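You operate a simulated robot arm through the tools that you are given. There is no shell and no other tool. Be economical: measure what you need, move in short steps, check, and stop when the job is done.

You are at the controls of a simulated two-armed robot. One attempt, no reset.

## Task
Wipe up the spill on the top of the grey counter board with the beige cloth and put it back.

The check looks at the end state, three seconds after you hand in, the way a careful person would. Anything else that was tipped, shoved, dropped, spilled or broken makes it a failure. Flat cloth is picked up by pressing the open fingertips on it (5 to 10 N) and closing them slowly along it; thin cloth reads only 2 to 8 mm in the jaws.

## Robot
Two 7-joint arms with two-finger parallel grippers on one trunk, on a base that drives. Base frame: it is fixed to the floor where the robot stands at the start and does not move with it; the origin is under the middle of the robot, x ahead of it, y to its left, z up; the surface under the hand at the start is at about z = 1.069. Units: m, degrees, N and s.
The left shoulder is at the start at [0.05, 0.177, 1.204], the right one opposite. With the tool pointing down near the work surface each hand reaches from about 0.1 to 0.68 m from the robot's upright axis, wherever it stands, measured 20 degrees to its own side. Payload 3.43 kg a hand.
The tool frame of a hand sits at the grasp point between the pads (the TCP): z along the fingers, y along the line on which they close. The tips reach 0.034 m beyond it. Largest opening 0.128 m; finger width 0.024, thickness 0.012; the body of the gripper, 0.048 by 0.13 m, starts 0.096 m behind the TCP.
Orientation is that of the tool frame in the base frame, as a unit quaternion [x, y, z, w]. With the fingers straight down and closing along the base's y, the tool's x points along the base's -x, its y along +y and its z along -z.

## Interface
- The arms move only by the tool send_rows. It takes "left_moves", "right_moves" or both (then of equal length, played together; a hand with none holds still); each is a list of rows, each an object of numbers (a shift or turn left out is 0, a gripper value left out holds the last): "grip": the gripper command, from -1 (shut) to 1 (fully open), values between in proportion; "dx", "dy", "dz": the shift along the tool's x, y, z in units of 200 mm (1.0 is 200 mm); "rx", "ry", "rz": the turn, a rotation vector about the tool's x, y, z in units of 45 degrees (1.0 is 45 degrees). In form: [{"grip": .., "dx": .., "dy": .., "dz": .., "rx": .., "ry": .., "rz": ..}, ...]. A call has 1 to 10 rows; each row is the pose to reach, as a shift and turn from the pose commanded when the call began, along the tool's axes at that moment. A call with a number of a shift or a turn outside -1 to 1 is refused whole. A row lasts 0.2 s, in which the tool goes at most 0.05 m and 8.6 degrees; a call with a longer step from one row to the next is refused whole, and so is a gripper value outside its range. A pose out of reach is approached as far as the arm can. The call stops where the force on the tool passes 40 N (or 10 N more than at its start, if that is more) or the arm is blocked; 0.2 s more then pass. The fingers move at their own pace (about 0.108 m/s each) and stop on an object; they squeeze with about 28 N. The grip force told is the motor's: it shows also when the fingers shut on nothing. Time passes only in rows, and 0.2 s behind the last, so rows that repeat a pose let the fingers close. It gives the time, the measured TCP pose, the force on the tool (base axes), the opening and the grip force at its end, in the units of the frame above (readings bear some noise), with the torque about the TCP (base axes, N m) and any sound that the robot's microphone picked up.
- Cameras (640 x 400 px; columns grow to the right, rows downward): "scene" is now at [0.1422, 0.0304, 1.3863]; the picture's right is [0.46, -0.89, 0.00], its down [-0.34, -0.18, -0.92] and it looks along [0.82, 0.42, -0.38] (base axes); focal length 214 px, centre (320, 200). "left" rides on the left gripper at [0.076, 0.011, -0.16] in its tool frame; the picture's right is [-0.15, 0.99, 0.00], its down [-0.88, -0.13, -0.46] and it looks along [-0.45, -0.07, 0.89] (tool axes); focal length 234 px, centre (320, 200). "right" rides on the right gripper at [0.076, -0.011, -0.16] in its tool frame; the picture's right is [0.15, 0.99, 0.00], its down [-0.88, 0.13, -0.46] and it looks along [-0.45, 0.07, 0.89] (tool axes); focal length 234 px, centre (320, 200). There is no depth. A picture from a camera that has moved, and an enlarged one, comes with that camera's place and axes in the base frame and with its lens. The place of the scene camera against the robot may be out by one fixed shift of up to 0.018 m in any direction.
- get_image(camera): a new picture of that camera. No time passes.
- slide_trunk(by): slides the trunk up (or, below 0, down) by that many m; the arms and the scene camera ride with it, the base frame stays. It gives what a move gives, with no picture.
- drive_base(legs): drives the robot by 1 to 6 legs, each [ahead, turn to the left] in m and degrees, along the robot's own axes; the way and the turn of a leg run together, so that a leg with both is an arc; at most 1.5 m and 180 degrees a leg. The arms and the cameras ride along, it lands a little off, and it stops where it bumps. It gives what a move gives.
- pan_tilt(pan, tilt): turns the head with the scene camera to pan (to the left, within 80 degrees either way) and tilt (down, from -29 to 69), counted from straight ahead of the robot. It gives what a move gives.
- enlarge(camera, box): a new picture of the part [left, top, right, bottom] of that camera's present view, enlarged. No time passes.
- sign_off(): hands the job in; it is judged then, once.

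Go step by step. Nothing tells you exact positions but the pictures and the camera data: compare them with the known pose of the tool, close in by small moves and look again before you grip or let go. The budget is 120 turns and 100 pictures, counting those below and the enlarged ones. Unless the task says otherwise, let go and move clear before handing in, and close with one line.

The tools are called after "Call:" as name(argument=value, ...) on one line, values as JSON. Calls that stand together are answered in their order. send_rows: Moves the arms, as the interface text tells. Its arguments: {"type":"object","properties":{"left_moves":{"type":"array","items":{"type":"object","properties":{"grip":{"type":"number"},"dx":{"type":"number"},"dy":{"type":"number"},"dz":{"type":"number"},"rx":{"type":"number"},"ry":{"type":"number"},"rz":{"type":"number"}}}},"right_moves":{"type":"array","items":{"type":"object","properties":{"grip":{"type":"number"},"dx":{"type":"number"},"dy":{"type":"number"},"dz":{"type":"number"},"rx":{"type":"number"},"ry":{"type":"number"},"rz":{"type":"number"}}}}},"required":[]} The other tools are called the same way: slide_trunk (by) slides the trunk up or down; drive_base (legs) drives the base; pan_tilt (pan, tilt) turns the head that bears the scene camera; get_image (camera) takes a picture; enlarge (camera, box) takes an enlarged picture of a part of a camera's view; sign_off () hands the job in.

At the start:

```text
time_s: 0.0
left_tool_pos: [0.2427, 0.2817, 1.317]
left_orientation: [0.002, 1.0, 0.0, 0.0]
left_contact_force: [0.5, -0.9, 0.2]
left_moment: [-0.01, 0.03, -0.02]
left_width: 0.1281
left_grasp_force: 0.1
right_tool_pos: [0.3709, 0.0409, 1.2294]
right_orientation: [0.002, 1.0, 0.0, -0.001]
right_contact_force: [-0.2, 0.3, -0.3]
right_moment: [0.03, 0.0, -0.01]
right_width: 0.1283
right_grasp_force: 0.1
trunk travel left (down, up): [-0.375, 0.026]
robot x, y, heading: [0.002, 0.0018, -0.1]
head pan, tilt: [27.3, 22.6]
```

scene: 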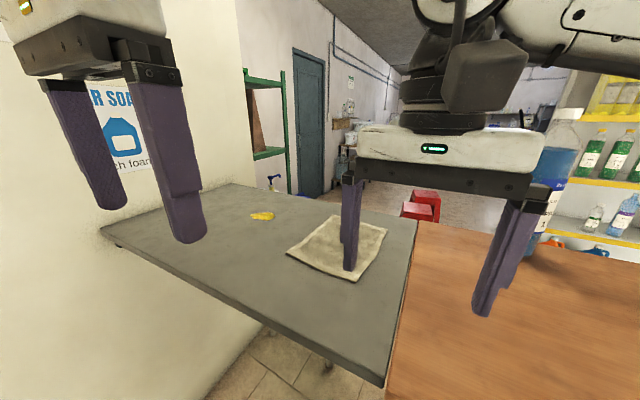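
right: 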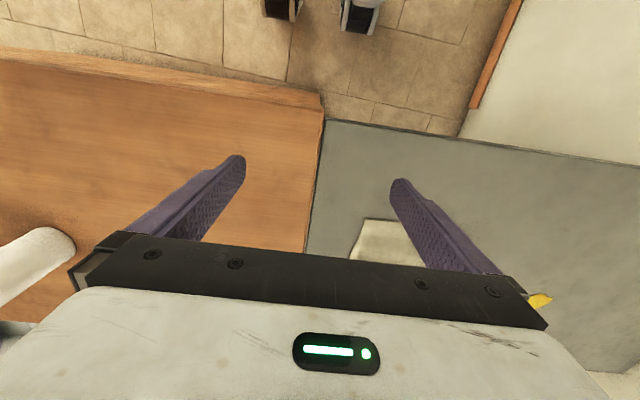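
left: 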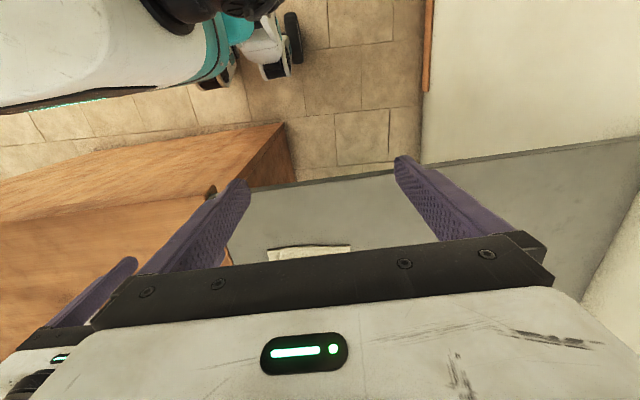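

I see a grey board with a flat beige cloth and a yellow blob to its left, which is probably the spill. I'll look closer before I move.

Call:
enlarge(camera="scene", box=[200, 180, 420, 318])

Call:
pan_tilt(pan=27, tilt=50)

Call:
get_image(camera="scene")

```text
2.90 times, centred on (310, 249) of scene
camera zoom: at [0.1422, 0.0304, 1.3863], right [0.46, -0.89, 0.0], down [-0.34, -0.18, -0.92], along [0.82, 0.42, -0.38], focal length 622 px, centre (349, 58)
```

zoom: 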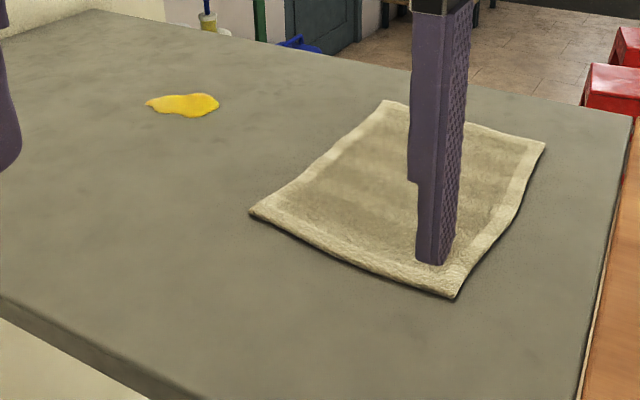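

```text
time_s: 0.9
left_tool_pos: [0.244, 0.2833, 1.3169]
left_orientation: [0.002, 1.0, 0.001, -0.001]
left_contact_force: [-0.5, 0.0, -0.8]
left_moment: [0.04, -0.02, 0.0]
left_width: 0.1279
left_grasp_force: 0.1
right_tool_pos: [0.3697, 0.0414, 1.2286]
right_orientation: [0.002, 1.0, 0.0, 0.001]
right_contact_force: [1.0, 0.1, 0.6]
right_moment: [0.04, 0.0, 0.02]
right_width: 0.1279
right_grasp_force: 0.0
trunk travel left (down, up): [-0.375, 0.026]
robot x, y, heading: [-0.0, 0.0, 0.0]
head pan, tilt: [27.0, 50.0]
```

```text
95 pictures are left
camera scene: at [0.1284, 0.0229, 1.3449], right [0.45, -0.89, 0.0], down [-0.68, -0.35, -0.64], along [0.57, 0.29, -0.77], focal length 214 px, centre (320, 200)
```

scene: 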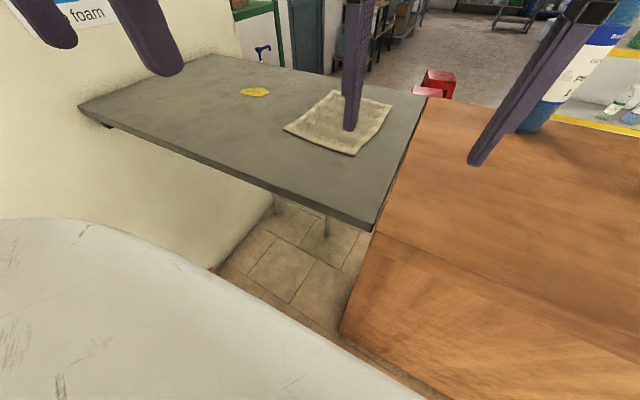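

The spill is the yellow blob at about (0.61, 0.49) and the cloth is at about (0.57, 0.19). The spill is out of reach from here, so I'll move the robot about 0.26 m to the left, backing off first for clearance.

Call:
drive_base(legs=[[-0.15, 0], [0, 60], [0.3, 0], [0, -60]])

Call:
pan_tilt(pan=10, tilt=45)

Call:
get_image(camera="scene")

Call:
get_image(camera="left")

```text
time_s: 9.2
left_tool_pos: [0.2516, 0.536, 1.3174]
left_orientation: [0.013, 1.0, 0.001, 0.0]
left_contact_force: [-0.7, 0.0, 0.5]
left_moment: [0.0, 0.0, -0.01]
left_width: 0.1279
left_grasp_force: 0.2
right_tool_pos: [0.3725, 0.2919, 1.2293]
right_orientation: [0.012, 1.0, -0.001, -0.001]
right_contact_force: [-0.4, -1.1, 0.1]
right_moment: [0.0, -0.02, -0.02]
right_width: 0.128
right_grasp_force: 0.1
trunk travel left (down, up): [-0.375, 0.026]
robot x, y, heading: [0.0, 0.2617, -1.3]
head pan, tilt: [27.0, 50.0]
```

```text
time_s: 10.1
left_tool_pos: [0.2509, 0.5367, 1.3167]
left_orientation: [0.012, 1.0, 0.0, 0.0]
left_contact_force: [1.1, 0.7, -0.6]
left_moment: [-0.02, -0.01, -0.02]
left_width: 0.1281
left_grasp_force: 0.1
right_tool_pos: [0.3734, 0.293, 1.2282]
right_orientation: [0.013, 1.0, 0.0, 0.0]
right_contact_force: [0.2, 0.0, -0.3]
right_moment: [-0.02, 0.01, 0.0]
right_width: 0.1281
right_grasp_force: 0.0
trunk travel left (down, up): [-0.375, 0.026]
robot x, y, heading: [0.0027, 0.2568, -1.1]
head pan, tilt: [10.0, 45.0]
```

```text
94 pictures are left
camera scene: at [0.142, 0.2582, 1.3518], right [0.15, -0.99, 0.0], down [-0.7, -0.11, -0.71], along [0.7, 0.11, -0.71], focal length 214 px, centre (320, 200)
```

scene: 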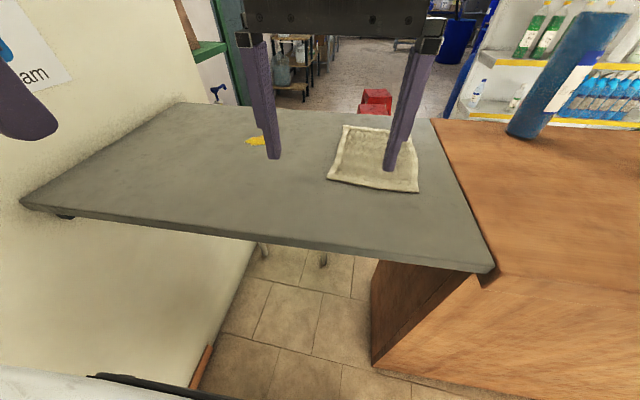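

```text
93 pictures are left
camera left: at [0.1747, 0.5502, 1.4748], right [0.17, 0.99, 0.0], down [0.88, -0.15, 0.46], along [0.45, -0.08, -0.89], focal length 234 px, centre (320, 200)
```

left: 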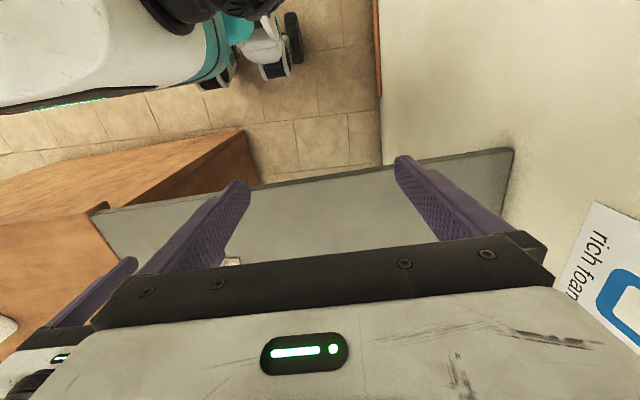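

The robot has moved and both targets are now in reach of the left hand. I'll pull the right hand aside and bring the left hand over the cloth.

Call:
send_rows(left_moves=[{"dx": -0.137, "dy": -0.143, "dz": 0.033}, {"dx": -0.273, "dy": -0.285, "dz": 0.067}, {"dx": -0.41, "dy": -0.428, "dz": 0.1}, {"dx": -0.547, "dy": -0.571, "dz": 0.133}, {"dx": -0.683, "dy": -0.713, "dz": 0.167}, {"dx": -0.82, "dy": -0.856, "dz": 0.2}], right_moves=[{"dx": 0.1, "dy": -0.16, "dz": -0.05}, {"dx": 0.2, "dy": -0.33, "dz": -0.1}, {"dx": 0.3, "dy": -0.5, "dz": -0.15}, {"dx": 0.4, "dy": -0.67, "dz": -0.2}, {"dx": 0.5, "dy": -0.83, "dz": -0.25}, {"dx": 0.6, "dy": -1.0, "dz": -0.3}])

Call:
get_image(camera="scene")

```text
time_s: 11.4
left_tool_pos: [0.3891, 0.4027, 1.2677]
left_orientation: [0.011, 1.0, -0.001, 0.0]
left_contact_force: [-1.0, 1.0, -0.4]
left_moment: [-0.01, 0.01, -0.04]
left_width: 0.1278
left_grasp_force: 0.0
left hand out of reach, approached as far as the arm can: row 5, 6
right_tool_pos: [0.2467, 0.095, 1.2889]
right_orientation: [0.012, 1.0, 0.001, 0.0]
right_contact_force: [-0.1, -0.1, 0.4]
right_moment: [0.0, -0.01, 0.01]
right_width: 0.1278
right_grasp_force: 0.0
trunk travel left (down, up): [-0.375, 0.026]
robot x, y, heading: [0.0014, 0.2601, -1.1]
head pan, tilt: [10.0, 45.0]
```

```text
92 pictures are left
camera scene: at [0.1415, 0.2573, 1.3519], right [0.15, -0.99, 0.0], down [-0.7, -0.11, -0.71], along [0.7, 0.11, -0.71], focal length 214 px, centre (320, 200)
```

scene: 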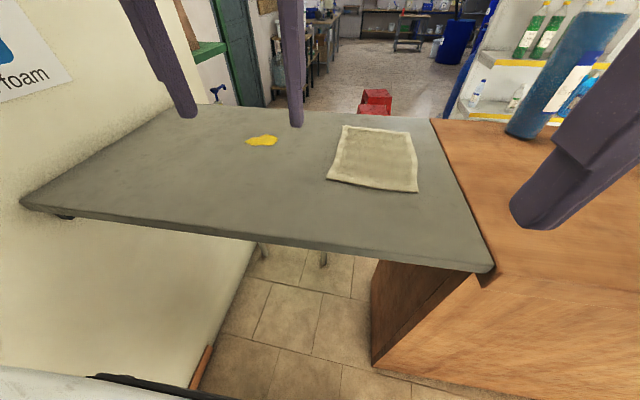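

The left arm hit a reach limit early, so I'll try extending it straight ahead and lower.

Call:
send_rows(left_moves=[{"dx": -0.15, "dy": 0.1, "dz": 0.1}, {"dx": -0.3, "dy": 0.1, "dz": 0.2}, {"dx": -0.5, "dy": 0.1, "dz": 0.3}, {"dx": -0.7, "dy": 0.1, "dz": 0.3}])

```text
time_s: 12.4
left_tool_pos: [0.4766, 0.4382, 1.2123]
left_orientation: [0.013, 1.0, 0.0, 0.0]
left_contact_force: [0.2, -0.2, -0.1]
left_moment: [0.03, -0.01, 0.0]
left_width: 0.1281
left_grasp_force: 0.1
left hand out of reach, approached as far as the arm can: row 3, 4
right_tool_pos: [0.2477, 0.0964, 1.2891]
right_orientation: [0.012, 1.0, 0.001, 0.001]
right_contact_force: [-0.5, 0.4, 0.2]
right_moment: [0.0, 0.0, -0.01]
right_width: 0.1279
right_grasp_force: 0.1
trunk travel left (down, up): [-0.375, 0.026]
robot x, y, heading: [0.0021, 0.2614, -1.4]
head pan, tilt: [10.0, 45.0]
```

The reach falls off with height, so standing closer helps. The base front looks well short of the board edge, which leaves room to drive ahead 0.10 m. I'll check the front of the robot first.

Call:
pan_tilt(pan=0, tilt=69)

Call:
get_image(camera="scene")

Call:
get_image(camera="right")

```text
time_s: 13.3
left_tool_pos: [0.4762, 0.4373, 1.2137]
left_orientation: [0.012, 1.0, 0.0, -0.001]
left_contact_force: [0.2, 0.6, 0.6]
left_moment: [-0.02, 0.01, 0.02]
left_width: 0.1281
left_grasp_force: 0.1
right_tool_pos: [0.2478, 0.0966, 1.2889]
right_orientation: [0.013, 1.0, 0.0, 0.0]
right_contact_force: [-0.4, -0.4, -0.1]
right_moment: [0.0, -0.04, -0.01]
right_width: 0.1279
right_grasp_force: 0.1
trunk travel left (down, up): [-0.375, 0.026]
robot x, y, heading: [0.0044, 0.2598, -1.1]
head pan, tilt: [0.0, 68.8]
```

```text
91 pictures are left
camera scene: at [0.1176, 0.2445, 1.323], right [-0.02, -1.0, 0.0], down [-0.93, 0.02, -0.36], along [0.36, -0.01, -0.93], focal length 214 px, centre (320, 200)
```

scene: 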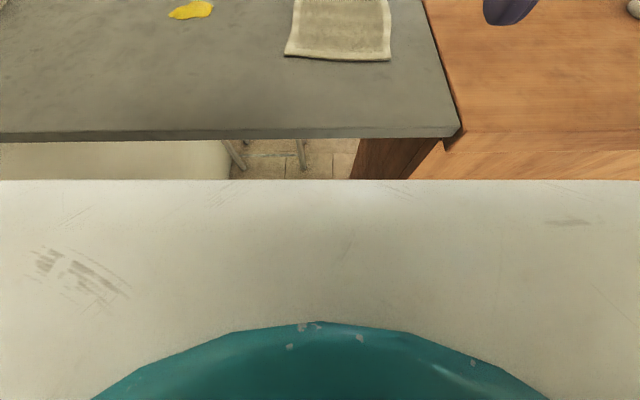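

```text
90 pictures are left
camera right: at [0.1717, 0.0875, 1.4486], right [-0.12, 0.99, 0.0], down [0.88, 0.11, 0.46], along [0.45, 0.06, -0.89], focal length 234 px, centre (320, 200)
```

right: 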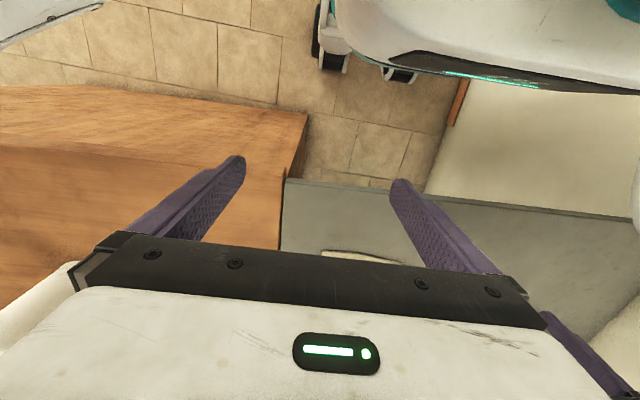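

The chest plate front is at about x = 0.16, and the board and counter edges are at about 0.29 to 0.32. Driving ahead 0.07 m is safe.

Call:
drive_base(legs=[[0.07, 1]])

Call:
slide_trunk(by=0.025)

Call:
pan_tilt(pan=0, tilt=45)

Call:
get_image(camera="scene")

```text
time_s: 14.3
left_tool_pos: [0.5427, 0.4466, 1.2125]
left_orientation: [0.004, 1.0, 0.0, 0.0]
left_contact_force: [-0.2, 1.1, -0.8]
left_moment: [-0.01, 0.01, 0.05]
left_width: 0.128
left_grasp_force: 0.2
right_tool_pos: [0.3211, 0.1007, 1.2882]
right_orientation: [0.003, 1.0, 0.0, -0.001]
right_contact_force: [0.3, -0.7, 0.3]
right_moment: [0.0, 0.03, -0.01]
right_width: 0.1281
right_grasp_force: 0.0
trunk travel left (down, up): [-0.375, 0.026]
robot x, y, heading: [0.0715, 0.259, -0.2]
head pan, tilt: [0.0, 68.8]
```

```text
time_s: 15.1
left_tool_pos: [0.5439, 0.446, 1.2381]
left_orientation: [0.004, 1.0, 0.0, 0.001]
left_contact_force: [-0.4, 0.0, -0.8]
left_moment: [-0.04, 0.04, 0.01]
left_width: 0.128
left_grasp_force: 0.0
right_tool_pos: [0.3197, 0.0999, 1.3143]
right_orientation: [0.003, 1.0, 0.0, 0.0]
right_contact_force: [-0.4, 0.1, 0.4]
right_moment: [0.01, 0.02, 0.01]
right_width: 0.1283
right_grasp_force: 0.1
trunk travel left (down, up): [-0.4, 0.001]
robot x, y, heading: [0.074, 0.2604, -0.3]
head pan, tilt: [0.0, 68.8]
```

```text
time_s: 15.9
left_tool_pos: [0.5422, 0.4461, 1.2379]
left_orientation: [0.004, 1.0, 0.0, 0.0]
left_contact_force: [0.0, 0.9, 0.8]
left_moment: [-0.04, 0.0, 0.02]
left_width: 0.128
left_grasp_force: 0.0
right_tool_pos: [0.3199, 0.1003, 1.3148]
right_orientation: [0.003, 1.0, -0.001, 0.0]
right_contact_force: [-0.3, -0.3, 0.6]
right_moment: [0.01, -0.03, 0.04]
right_width: 0.1278
right_grasp_force: 0.1
trunk travel left (down, up): [-0.4, 0.001]
robot x, y, heading: [0.0694, 0.2579, -0.2]
head pan, tilt: [0.0, 45.0]
```

```text
89 pictures are left
camera scene: at [0.2122, 0.2457, 1.3767], right [0.0, -1.0, 0.0], down [-0.71, 0.0, -0.71], along [0.71, 0.0, -0.71], focal length 214 px, centre (320, 200)
```

scene: 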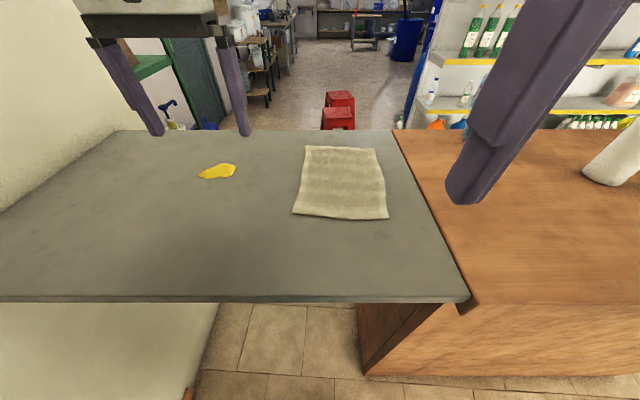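

The view is clear now. The cloth is centred near (0.59, 0.20), about 0.24 by 0.18 m, and the spill is near (0.61, 0.485). I'll move the left hand above the cloth.

Call:
send_rows(left_moves=[{"dx": -0.02, "dy": -0.2, "dz": 0.04, "grip": 0.0}, {"dx": -0.04, "dy": -0.4, "dz": 0.08}, {"dx": -0.06, "dy": -0.6, "dz": 0.12}, {"dx": -0.08, "dy": -0.8, "dz": 0.16}, {"dx": -0.1, "dy": -1.0, "dz": 0.2}])

Call:
get_image(camera="scene")

Call:
get_image(camera="left")

```text
time_s: 17.1
left_tool_pos: [0.4966, 0.3883, 1.1722]
left_orientation: [0.004, 1.0, 0.001, 0.001]
left_contact_force: [0.0, -1.0, 0.0]
left_moment: [0.03, 0.01, 0.02]
left_width: 0.064
left_grasp_force: 0.1
left hand out of reach, approached as far as the arm can: row 1, 2, 3, 4, 5
right_tool_pos: [0.3193, 0.0994, 1.3138]
right_orientation: [0.004, 1.0, 0.001, 0.001]
right_contact_force: [-0.4, -0.7, 0.7]
right_moment: [0.0, -0.02, 0.0]
right_width: 0.1282
right_grasp_force: 0.0
trunk travel left (down, up): [-0.4, 0.001]
robot x, y, heading: [0.07, 0.2585, -0.2]
head pan, tilt: [0.0, 45.0]
```

```text
88 pictures are left
camera scene: at [0.211, 0.2449, 1.377], right [0.0, -1.0, 0.0], down [-0.71, 0.0, -0.71], along [0.71, 0.0, -0.71], focal length 214 px, centre (320, 200)
```

scene: 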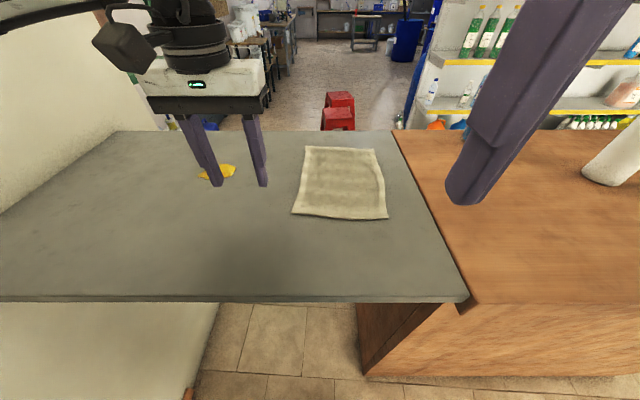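

```text
87 pictures are left
camera left: at [0.4205, 0.4007, 1.3305], right [0.15, 0.99, 0.0], down [0.88, -0.14, 0.46], along [0.45, -0.07, -0.89], focal length 234 px, centre (320, 200)
```

left: 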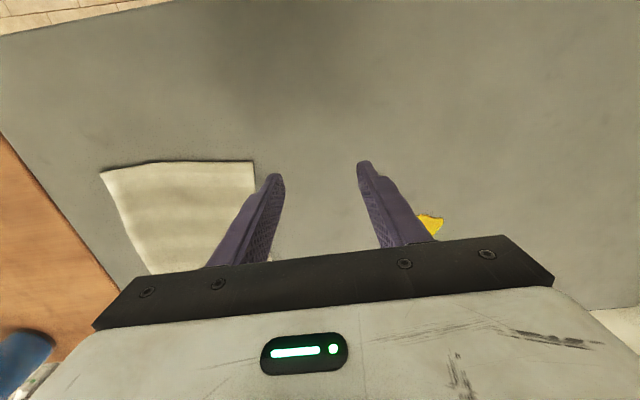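

The left arm can't cross in front of the robot, so I'll turn the robot about 30° right while backing slightly. That puts both the cloth and the spill on the left arm's own side.

Call:
drive_base(legs=[[-0.05, 0], [0, -30]])

Call:
pan_tilt(pan=30, tilt=45)

Call:
get_image(camera="scene")

Call:
get_image(camera="left")

```text
time_s: 19.5
left_tool_pos: [0.4564, 0.1566, 1.172]
left_orientation: [0.265, 0.964, -0.002, 0.0]
left_contact_force: [-0.2, -0.4, -0.3]
left_moment: [-0.01, -0.04, -0.02]
left_width: 0.0643
left_grasp_force: 0.0
right_tool_pos: [0.1564, -0.0047, 1.3137]
right_orientation: [0.265, 0.964, 0.0, 0.0]
right_contact_force: [0.3, -0.3, 0.6]
right_moment: [0.01, 0.0, 0.03]
right_width: 0.1281
right_grasp_force: 0.0
trunk travel left (down, up): [-0.4, 0.001]
robot x, y, heading: [0.0212, 0.2556, -30.6]
head pan, tilt: [0.0, 45.0]
```

```text
time_s: 20.5
left_tool_pos: [0.4555, 0.1556, 1.1716]
left_orientation: [0.265, 0.964, 0.0, -0.001]
left_contact_force: [-0.4, 0.3, 0.5]
left_moment: [0.02, -0.01, 0.03]
left_width: 0.0641
left_grasp_force: 0.1
right_tool_pos: [0.1565, -0.0038, 1.3145]
right_orientation: [0.264, 0.964, 0.0, 0.001]
right_contact_force: [-0.2, -0.3, 0.1]
right_moment: [0.0, 0.02, 0.03]
right_width: 0.128
right_grasp_force: 0.0
trunk travel left (down, up): [-0.4, 0.001]
robot x, y, heading: [0.0212, 0.2567, -30.4]
head pan, tilt: [30.0, 45.0]
```

```text
86 pictures are left
camera scene: at [0.1525, 0.2102, 1.3768], right [-0.01, -1.0, 0.0], down [-0.71, 0.01, -0.71], along [0.71, -0.01, -0.71], focal length 214 px, centre (320, 200)
```

scene: 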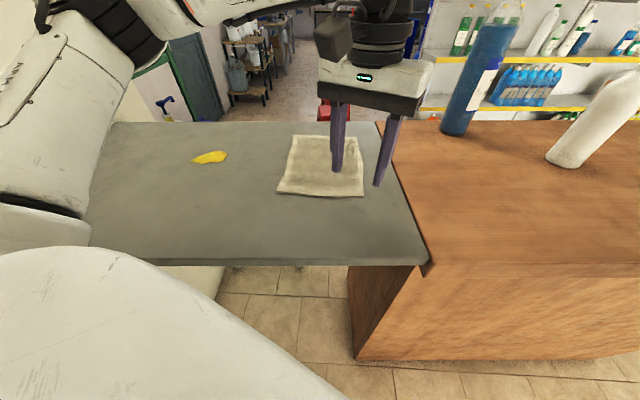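

```text
85 pictures are left
camera left: at [0.396, 0.2052, 1.3304], right [0.63, 0.78, 0.0], down [0.69, -0.56, 0.46], along [0.35, -0.29, -0.89], focal length 234 px, centre (320, 200)
```

left: 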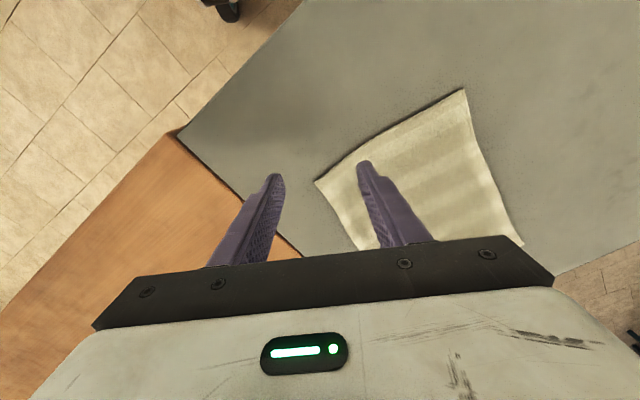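

From the left camera the cloth centre is about (0.60, 0.21). I'll move above it.

Call:
send_rows(left_moves=[{"dx": -0.12, "dy": 0.15, "dz": 0.0}, {"dx": -0.24, "dy": 0.3, "dz": 0.03}, {"dx": -0.36, "dy": 0.45, "dz": 0.06}, {"dx": -0.48, "dy": 0.6, "dz": 0.1}])

Call:
get_image(camera="left")

Call:
get_image(camera="scene")

```text
time_s: 21.5
left_tool_pos: [0.6007, 0.2115, 1.1513]
left_orientation: [0.265, 0.964, -0.002, -0.001]
left_contact_force: [1.0, -0.3, 0.3]
left_moment: [0.0, 0.0, 0.01]
left_width: 0.064
left_grasp_force: 0.1
right_tool_pos: [0.1558, -0.003, 1.3122]
right_orientation: [0.265, 0.964, 0.001, 0.0]
right_contact_force: [-0.4, -0.1, 0.4]
right_moment: [0.01, 0.05, 0.02]
right_width: 0.1281
right_grasp_force: 0.0
trunk travel left (down, up): [-0.4, 0.001]
robot x, y, heading: [0.0209, 0.2588, -30.6]
head pan, tilt: [30.0, 45.0]
```

```text
84 pictures are left
camera left: at [0.5412, 0.2606, 1.3096], right [0.63, 0.78, 0.0], down [0.69, -0.56, 0.46], along [0.35, -0.29, -0.89], focal length 234 px, centre (320, 200)
```

left: 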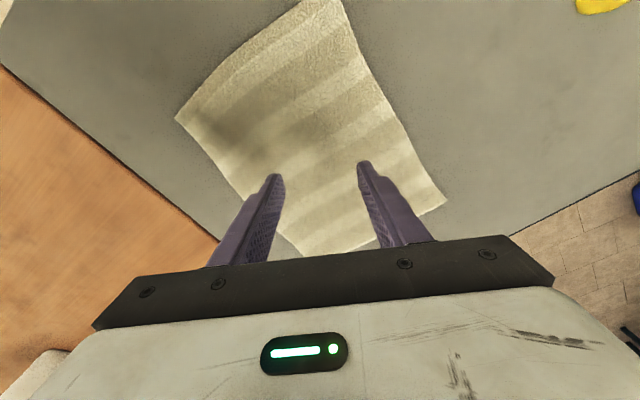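

```text
83 pictures are left
camera scene: at [0.1534, 0.2104, 1.3767], right [-0.01, -1.0, 0.0], down [-0.71, 0.01, -0.71], along [0.71, -0.01, -0.71], focal length 214 px, centre (320, 200)
```

scene: 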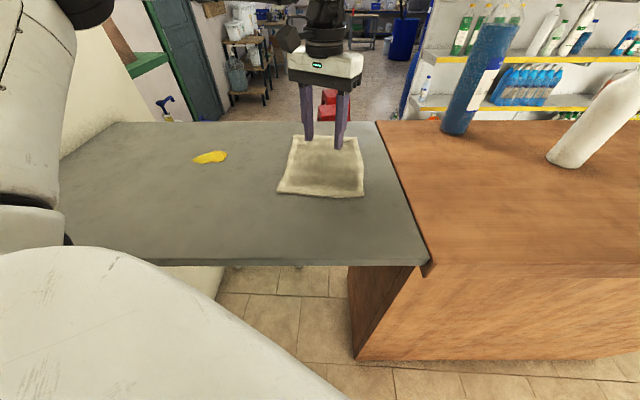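

I'm well centred over the cloth. I'll descend gently.

Call:
send_rows(left_moves=[{"dz": 0.07}, {"dz": 0.13}, {"dz": 0.18}, {"dz": 0.2}, {"dz": 0.2}])

```text
time_s: 22.7
left_tool_pos: [0.6003, 0.2108, 1.1118]
left_orientation: [0.265, 0.964, -0.001, 0.0]
left_contact_force: [0.1, 1.1, 0.3]
left_moment: [-0.01, 0.01, 0.02]
left_width: 0.064
left_grasp_force: 0.0
right_tool_pos: [0.1552, -0.0036, 1.3135]
right_orientation: [0.265, 0.964, 0.0, 0.0]
right_contact_force: [0.3, 0.6, 0.3]
right_moment: [0.05, 0.01, 0.02]
right_width: 0.128
right_grasp_force: 0.1
trunk travel left (down, up): [-0.4, 0.001]
robot x, y, heading: [0.0169, 0.2585, -30.7]
head pan, tilt: [30.0, 45.0]
```

Call:
send_rows(left_moves=[{"dz": 0.015}, {"dz": 0.025}, {"dz": 0.025}])

```text
time_s: 23.5
left_tool_pos: [0.6011, 0.211, 1.1075]
left_orientation: [0.264, 0.964, -0.001, 0.001]
left_contact_force: [-0.4, -0.3, 3.6]
left_moment: [0.05, -0.01, -0.01]
left_width: 0.0641
left_grasp_force: 0.1
right_tool_pos: [0.155, -0.0038, 1.3136]
right_orientation: [0.265, 0.964, 0.0, 0.0]
right_contact_force: [0.8, 0.4, 0.3]
right_moment: [-0.02, -0.01, 0.01]
right_width: 0.1281
right_grasp_force: 0.1
trunk travel left (down, up): [-0.4, 0.001]
robot x, y, heading: [0.0229, 0.261, -30.5]
head pan, tilt: [30.0, 45.0]
```

Contact is at about 3.6 N. I'll press slightly more and close slowly.

Call:
send_rows(left_moves=[{"dz": 0.008}, {"dz": 0.01, "grip": -0.15}, {"dz": 0.01, "grip": -0.3}, {"dz": 0.01, "grip": -0.45}, {"dz": 0.01, "grip": -0.6}, {"dz": 0.01, "grip": -0.75}, {"dz": 0.01, "grip": -0.9}, {"dz": 0.01, "grip": -1}, {"dz": 0.01, "grip": -1}, {"dz": 0.01, "grip": -1}])

Call:
get_image(camera="left")

Call:
get_image(camera="scene")

```text
time_s: 25.7
left_tool_pos: [0.5994, 0.2095, 1.1063]
left_orientation: [0.264, 0.965, -0.002, 0.001]
left_contact_force: [1.1, 0.1, 16.6]
left_moment: [-0.01, -0.01, 0.02]
left_width: 0.0062
left_grasp_force: 28.3
right_tool_pos: [0.1534, -0.004, 1.3138]
right_orientation: [0.265, 0.964, 0.0, 0.001]
right_contact_force: [-0.3, -1.3, -0.2]
right_moment: [0.0, -0.01, 0.02]
right_width: 0.1281
right_grasp_force: 0.0
trunk travel left (down, up): [-0.4, 0.001]
robot x, y, heading: [0.0211, 0.2577, -30.7]
head pan, tilt: [30.0, 45.0]
```

```text
82 pictures are left
camera left: at [0.5385, 0.2592, 1.264], right [0.63, 0.78, 0.0], down [0.69, -0.56, 0.46], along [0.36, -0.29, -0.89], focal length 234 px, centre (320, 200)
```

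left: 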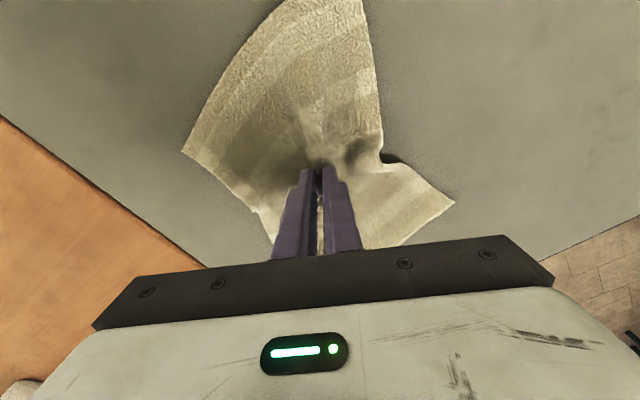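

```text
81 pictures are left
camera scene: at [0.1509, 0.2104, 1.3771], right [-0.01, -1.0, 0.0], down [-0.71, 0.01, -0.71], along [0.71, -0.01, -0.71], focal length 214 px, centre (320, 200)
```

scene: 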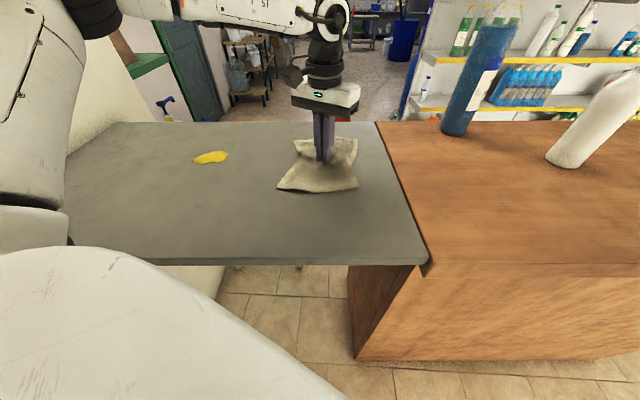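

The cloth is held (6 mm in the jaws). I'll lift a little and carry it low toward the spill.

Call:
send_rows(left_moves=[{"dz": -0.06}, {"dx": 0.09, "dy": 0.17, "dz": -0.06}, {"dx": 0.18, "dy": 0.34, "dz": -0.06}, {"dx": 0.27, "dy": 0.51, "dz": -0.06}, {"dx": 0.36, "dy": 0.68, "dz": -0.06}, {"dx": 0.44, "dy": 0.84, "dz": -0.06}])

Call:
get_image(camera="left")

Call:
get_image(camera="scene")

```text
time_s: 27.1
left_tool_pos: [0.609, 0.4009, 1.117]
left_orientation: [0.266, 0.964, -0.001, 0.0]
left_contact_force: [0.4, -0.1, 0.5]
left_moment: [0.0, -0.03, 0.01]
left_width: 0.006
left_grasp_force: 27.8
right_tool_pos: [0.1564, -0.0026, 1.3139]
right_orientation: [0.264, 0.964, 0.0, 0.0]
right_contact_force: [1.0, 0.6, -1.2]
right_moment: [-0.03, 0.01, -0.02]
right_width: 0.1281
right_grasp_force: 0.0
trunk travel left (down, up): [-0.4, 0.001]
robot x, y, heading: [0.019, 0.2599, -30.7]
head pan, tilt: [30.0, 45.0]
```

```text
80 pictures are left
camera left: at [0.5493, 0.4497, 1.275], right [0.63, 0.78, 0.0], down [0.69, -0.56, 0.46], along [0.35, -0.29, -0.89], focal length 234 px, centre (320, 200)
```

left: 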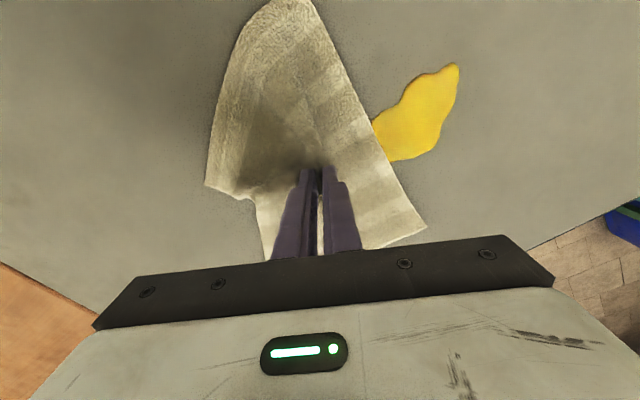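

```text
79 pictures are left
camera scene: at [0.1524, 0.2111, 1.3768], right [-0.01, -1.0, 0.0], down [-0.71, 0.01, -0.71], along [0.71, -0.01, -0.71], focal length 214 px, centre (320, 200)
```

scene: 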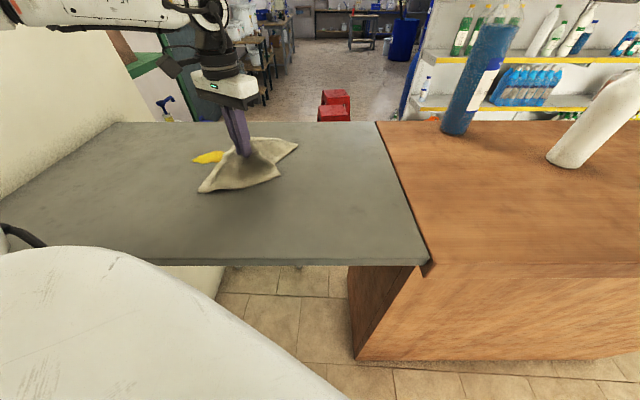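

The spill spans about x 0.595 to 0.64 and y 0.455 to 0.535. I'll press the cloth lightly and wipe across it in several strokes.

Call:
send_rows(left_moves=[{"dx": 0.05, "dy": 0.115, "dz": 0.03}, {"dx": 0.102, "dy": 0.23, "dz": 0.05}, {"dx": 0.217, "dy": 0.4235, "dz": 0.05}, {"dx": 0.358, "dy": 0.601, "dz": 0.05}, {"dx": 0.418, "dy": 0.507, "dz": 0.05}, {"dx": 0.303, "dy": 0.314, "dz": 0.05}, {"dx": 0.18, "dy": 0.155, "dz": 0.05}, {"dx": 0.0, "dy": 0.29, "dz": 0.05}, {"dx": 0.092, "dy": 0.4975, "dz": 0.05}, {"dx": 0.25, "dy": 0.665, "dz": 0.05}])

Call:
get_image(camera="left")

Call:
get_image(camera="scene")

```text
time_s: 29.1
left_tool_pos: [0.641, 0.4802, 1.1067]
left_orientation: [0.267, 0.964, -0.001, -0.004]
left_contact_force: [-4.4, -0.4, 14.1]
left_moment: [-0.02, 0.19, 0.07]
left_width: 0.0059
left_grasp_force: 28.0
left hand out of reach, approached as far as the arm can: row 4, 9, 10
right_tool_pos: [0.155, -0.0027, 1.316]
right_orientation: [0.265, 0.964, 0.0, 0.001]
right_contact_force: [1.4, 0.9, 0.2]
right_moment: [-0.02, 0.06, 0.0]
right_width: 0.1279
right_grasp_force: 0.1
trunk travel left (down, up): [-0.4, 0.001]
robot x, y, heading: [0.0256, 0.2598, -30.2]
head pan, tilt: [30.0, 45.0]
stopped in row 10 (left hand): the force on the tool passed its limit at 85 N (the readings are from after the stop); the commanded pose is now the measured one
```

```text
78 pictures are left
camera left: at [0.5832, 0.5289, 1.2648], right [0.64, 0.77, 0.0], down [0.69, -0.57, 0.45], along [0.35, -0.29, -0.89], focal length 234 px, centre (320, 200)
```

left: 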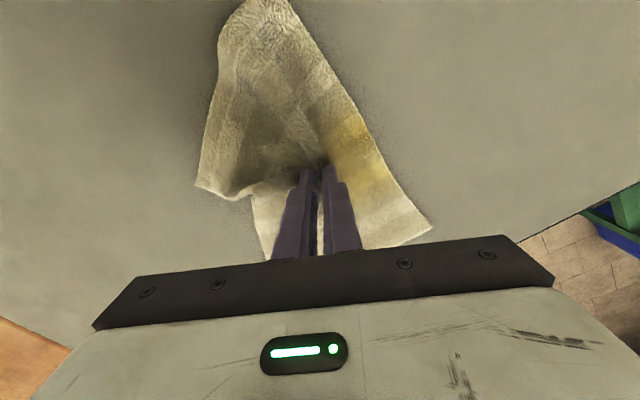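

```text
77 pictures are left
camera scene: at [0.1515, 0.2105, 1.3771], right [-0.01, -1.0, 0.0], down [-0.71, 0.01, -0.71], along [0.71, -0.01, -0.71], focal length 214 px, centre (320, 200)
```

scene: 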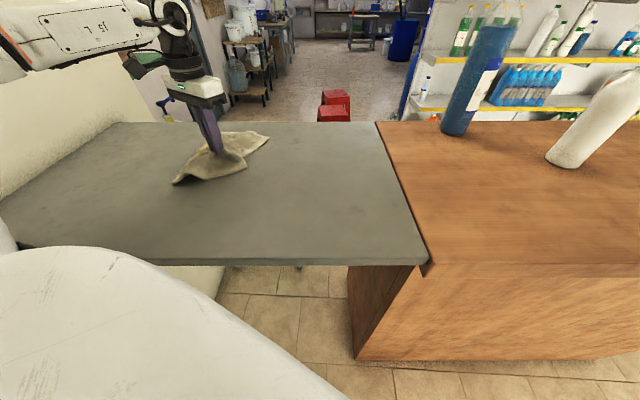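

The cloth has taken up the yellow. One force spike came from the reach limit, and the surroundings look unchanged. I'll lift a little, pull back and check for residue.

Call:
send_rows(left_moves=[{"dz": -0.06}, {"dx": -0.02, "dy": -0.14, "dz": -0.06}, {"dx": -0.03, "dy": -0.28, "dz": -0.06}, {"dx": -0.05, "dy": -0.44, "dz": -0.06}])

Call:
get_image(camera="left")

Call:
enlarge(camera="scene", box=[140, 110, 340, 235])

```text
time_s: 30.1
left_tool_pos: [0.6054, 0.3987, 1.1154]
left_orientation: [0.266, 0.964, 0.001, -0.005]
left_contact_force: [0.0, -0.6, -1.1]
left_moment: [0.05, -0.01, 0.04]
left_width: 0.0062
left_grasp_force: 27.9
right_tool_pos: [0.156, -0.0054, 1.314]
right_orientation: [0.265, 0.964, 0.001, 0.001]
right_contact_force: [0.3, 0.0, -1.0]
right_moment: [0.05, -0.01, 0.0]
right_width: 0.128
right_grasp_force: 0.1
trunk travel left (down, up): [-0.4, 0.001]
robot x, y, heading: [0.0185, 0.2584, -30.4]
head pan, tilt: [30.0, 45.0]
```

```text
76 pictures are left
camera left: at [0.547, 0.4475, 1.2743], right [0.63, 0.77, 0.0], down [0.69, -0.57, 0.45], along [0.34, -0.29, -0.89], focal length 234 px, centre (320, 200)
```

left: 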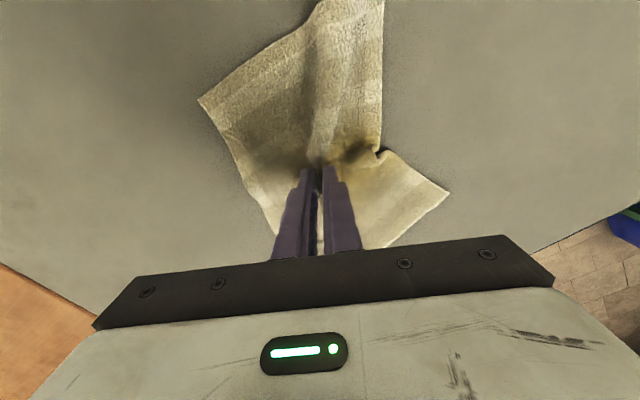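

```text
3.20 times, centred on (240, 172) of scene
camera zoom: at [0.1524, 0.2091, 1.3768], right [-0.01, -1.0, 0.0], down [-0.71, 0.01, -0.71], along [0.71, -0.01, -0.71], focal length 686 px, centre (576, 288)
```

zoom: 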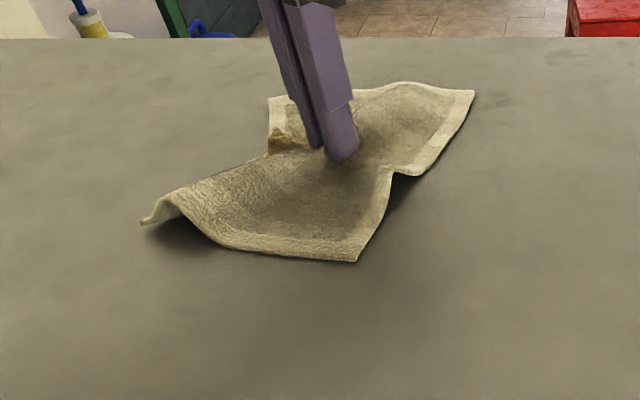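

The board is clean. I'll carry the cloth back to its original place.

Call:
send_rows(left_moves=[{"dx": -0.09, "dy": -0.165}, {"dx": -0.18, "dy": -0.33}, {"dx": -0.275, "dy": -0.495}, {"dx": -0.37, "dy": -0.66}, {"dx": -0.46, "dy": -0.825}])

Call:
get_image(camera="left")

Call:
get_image(camera="scene")

```text
time_s: 31.3
left_tool_pos: [0.6018, 0.2103, 1.1129]
left_orientation: [0.267, 0.964, -0.001, -0.006]
left_contact_force: [0.2, 0.2, 0.0]
left_moment: [0.02, 0.0, 0.01]
left_width: 0.0061
left_grasp_force: 27.9
right_tool_pos: [0.1568, -0.0045, 1.315]
right_orientation: [0.265, 0.964, 0.001, 0.0]
right_contact_force: [0.7, 0.1, 0.0]
right_moment: [0.01, 0.04, 0.02]
right_width: 0.1277
right_grasp_force: 0.0
trunk travel left (down, up): [-0.4, 0.001]
robot x, y, heading: [0.0185, 0.2549, -30.4]
head pan, tilt: [30.0, 45.0]
```

```text
74 pictures are left
camera left: at [0.543, 0.2593, 1.2727], right [0.63, 0.77, -0.01], down [0.69, -0.57, 0.45], along [0.34, -0.29, -0.89], focal length 234 px, centre (320, 200)
```

left: 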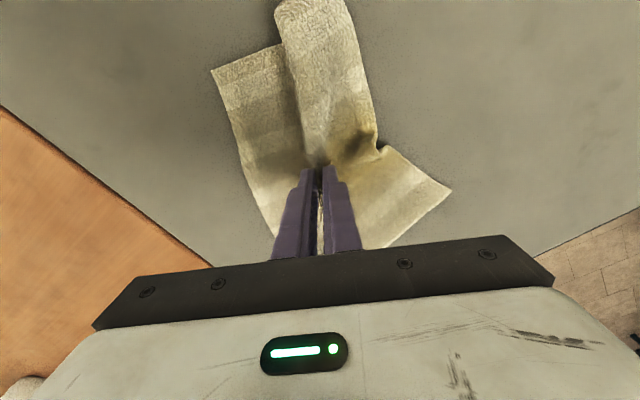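

```text
73 pictures are left
camera scene: at [0.1536, 0.2096, 1.3766], right [-0.01, -1.0, 0.0], down [-0.71, 0.01, -0.71], along [0.71, -0.01, -0.71], focal length 214 px, centre (320, 200)
```

scene: 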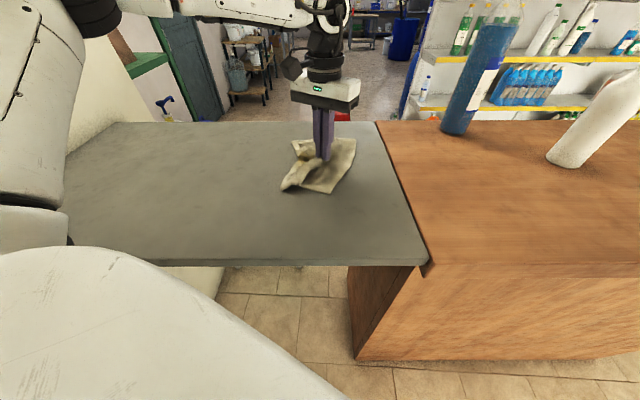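

The cloth is back, with one corner folded over. I'll lower it, open the fingers slowly to spread the middle, and look again.

Call:
send_rows(left_moves=[{"dz": 0.02}, {"dz": 0.028, "grip": -0.85}, {"dz": 0.028, "grip": -0.65}, {"dz": 0.028, "grip": -0.45}, {"dz": 0.028, "grip": -0.25}, {"dz": 0.028, "grip": 0.0}, {"dz": 0.028, "grip": 0.1}, {"dz": -0.1}, {"dz": -0.3}, {"dz": -0.5}])

Call:
get_image(camera="left")

Call:
enlarge(camera="scene", box=[220, 100, 420, 225])

```text
time_s: 33.5
left_tool_pos: [0.602, 0.2094, 1.2167]
left_orientation: [0.266, 0.964, 0.001, -0.005]
left_contact_force: [1.0, -0.2, -0.4]
left_moment: [-0.01, -0.01, 0.0]
left_width: 0.0703
left_grasp_force: 0.0
right_tool_pos: [0.156, -0.0031, 1.3139]
right_orientation: [0.265, 0.964, 0.0, 0.0]
right_contact_force: [0.3, 0.1, 0.8]
right_moment: [-0.02, -0.03, 0.02]
right_width: 0.128
right_grasp_force: 0.2
trunk travel left (down, up): [-0.4, 0.001]
robot x, y, heading: [0.0212, 0.2585, -30.2]
head pan, tilt: [30.0, 45.0]
```

```text
72 pictures are left
camera left: at [0.5431, 0.259, 1.3754], right [0.63, 0.77, 0.0], down [0.69, -0.57, 0.45], along [0.34, -0.29, -0.89], focal length 234 px, centre (320, 200)
```

left: 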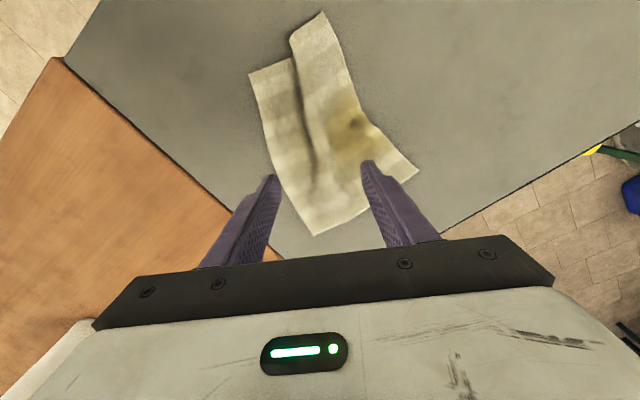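

```text
3.20 times, centred on (320, 162) of scene
camera zoom: at [0.1528, 0.21, 1.3767], right [-0.01, -1.0, 0.0], down [-0.71, 0.01, -0.71], along [0.71, -0.01, -0.71], focal length 686 px, centre (320, 320)
```

zoom: 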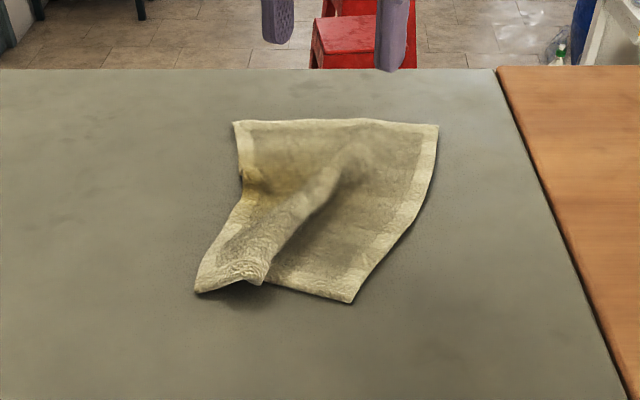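

The cloth is back nearly on its original outline, with just one ridge. I'll flatten it by pressing shut fingertips lightly near the front-right corner and drawing it about 5 cm right.

Call:
send_rows(left_moves=[{"dx": 0.19, "dy": -0.156, "dz": 0.0, "grip": -1}, {"dx": 0.378, "dy": -0.312, "dz": 0.0}, {"dx": 0.378, "dy": -0.312, "dz": 0.2}, {"dx": 0.378, "dy": -0.312, "dz": 0.4}, {"dx": 0.378, "dy": -0.312, "dz": 0.48}, {"dx": 0.378, "dy": -0.312, "dz": 0.48}])

Call:
get_image(camera="left")

Call:
enlarge(camera="scene", box=[220, 100, 420, 225])

```text
time_s: 34.9
left_tool_pos: [0.5034, 0.1963, 1.1199]
left_orientation: [0.266, 0.964, 0.0, -0.005]
left_contact_force: [0.1, -0.3, 0.1]
left_moment: [-0.02, 0.01, 0.03]
left_width: 0.0
left_grasp_force: 28.0
right_tool_pos: [0.1557, -0.0042, 1.3139]
right_orientation: [0.264, 0.964, 0.0, -0.001]
right_contact_force: [-0.1, 0.8, -0.1]
right_moment: [0.0, 0.01, 0.0]
right_width: 0.1281
right_grasp_force: 0.1
trunk travel left (down, up): [-0.4, 0.001]
robot x, y, heading: [0.0222, 0.2583, -30.7]
head pan, tilt: [30.0, 45.0]
```

```text
70 pictures are left
camera left: at [0.4448, 0.2448, 1.279], right [0.63, 0.77, 0.0], down [0.69, -0.57, 0.45], along [0.34, -0.29, -0.89], focal length 234 px, centre (320, 200)
```

left: 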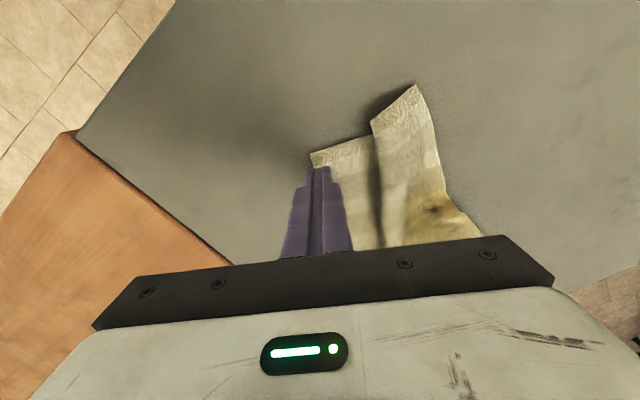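

```text
3.20 times, centred on (320, 162) of scene
camera zoom: at [0.1526, 0.2101, 1.3768], right [-0.01, -1.0, 0.0], down [-0.71, 0.01, -0.71], along [0.71, -0.01, -0.71], focal length 686 px, centre (320, 320)
```

zoom: 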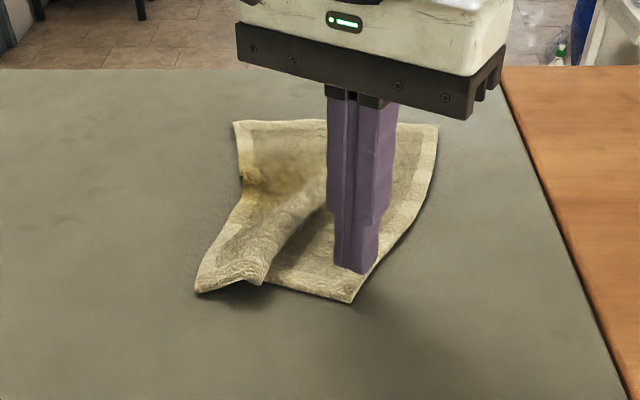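

Call:
send_rows(left_moves=[{"dx": -0.012, "dy": 0.077, "dz": 0.03}, {"dx": -0.012, "dy": 0.077, "dz": 0.06}, {"dx": -0.012, "dy": 0.077, "dz": 0.068}, {"dx": -0.05, "dy": 0.013, "dz": 0.068}, {"dx": -0.09, "dy": -0.05, "dz": 0.068}, {"dx": -0.128, "dy": -0.115, "dz": 0.068}, {"dx": -0.165, "dy": -0.18, "dz": 0.068}, {"dx": -0.165, "dy": -0.18, "dz": 0.0}, {"dx": -0.165, "dy": -0.18, "dz": -0.2}, {"dx": -0.165, "dy": -0.18, "dz": -0.4}])

Call:
get_image(camera="left")

Call:
enlarge(camera="scene", box=[220, 100, 420, 225])

```text
time_s: 37.1
left_tool_pos: [0.5215, 0.169, 1.2007]
left_orientation: [0.266, 0.964, -0.001, -0.005]
left_contact_force: [0.1, 0.3, -0.6]
left_moment: [0.01, 0.03, 0.01]
left_width: 0.0
left_grasp_force: 27.8
left hand out of reach, approached as far as the arm can: row 9, 10
right_tool_pos: [0.1555, -0.0037, 1.3133]
right_orientation: [0.265, 0.964, 0.001, 0.001]
right_contact_force: [0.0, 0.1, 0.2]
right_moment: [0.0, -0.03, 0.01]
right_width: 0.1279
right_grasp_force: 0.1
trunk travel left (down, up): [-0.4, 0.001]
robot x, y, heading: [0.0255, 0.2595, -30.5]
head pan, tilt: [30.0, 45.0]
```

```text
68 pictures are left
camera left: at [0.4637, 0.2174, 1.3601], right [0.63, 0.77, 0.0], down [0.69, -0.56, 0.45], along [0.34, -0.29, -0.89], focal length 234 px, centre (320, 200)
```

left: 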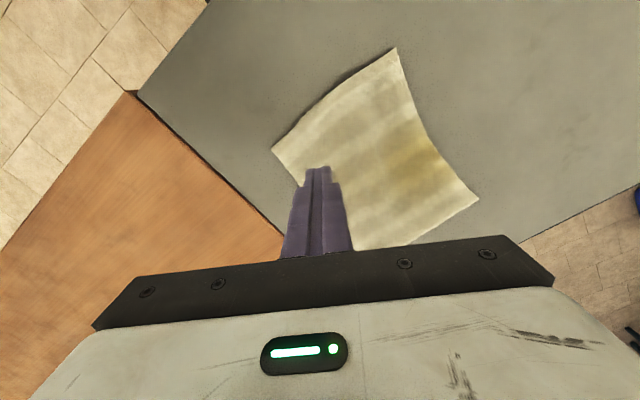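

```text
3.20 times, centred on (320, 162) of scene
camera zoom: at [0.1524, 0.2106, 1.3768], right [-0.01, -1.0, 0.0], down [-0.71, 0.01, -0.71], along [0.71, -0.01, -0.71], focal length 686 px, centre (320, 320)
```

zoom: 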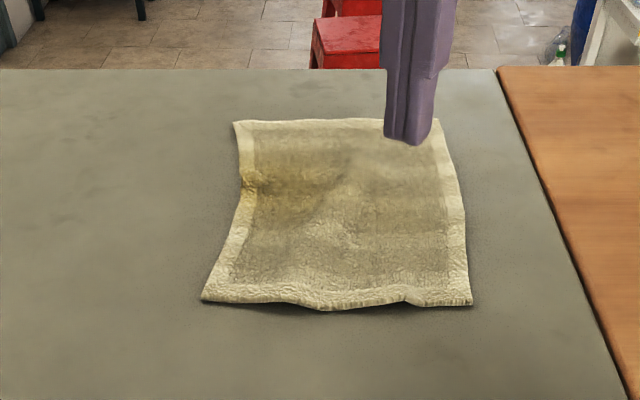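

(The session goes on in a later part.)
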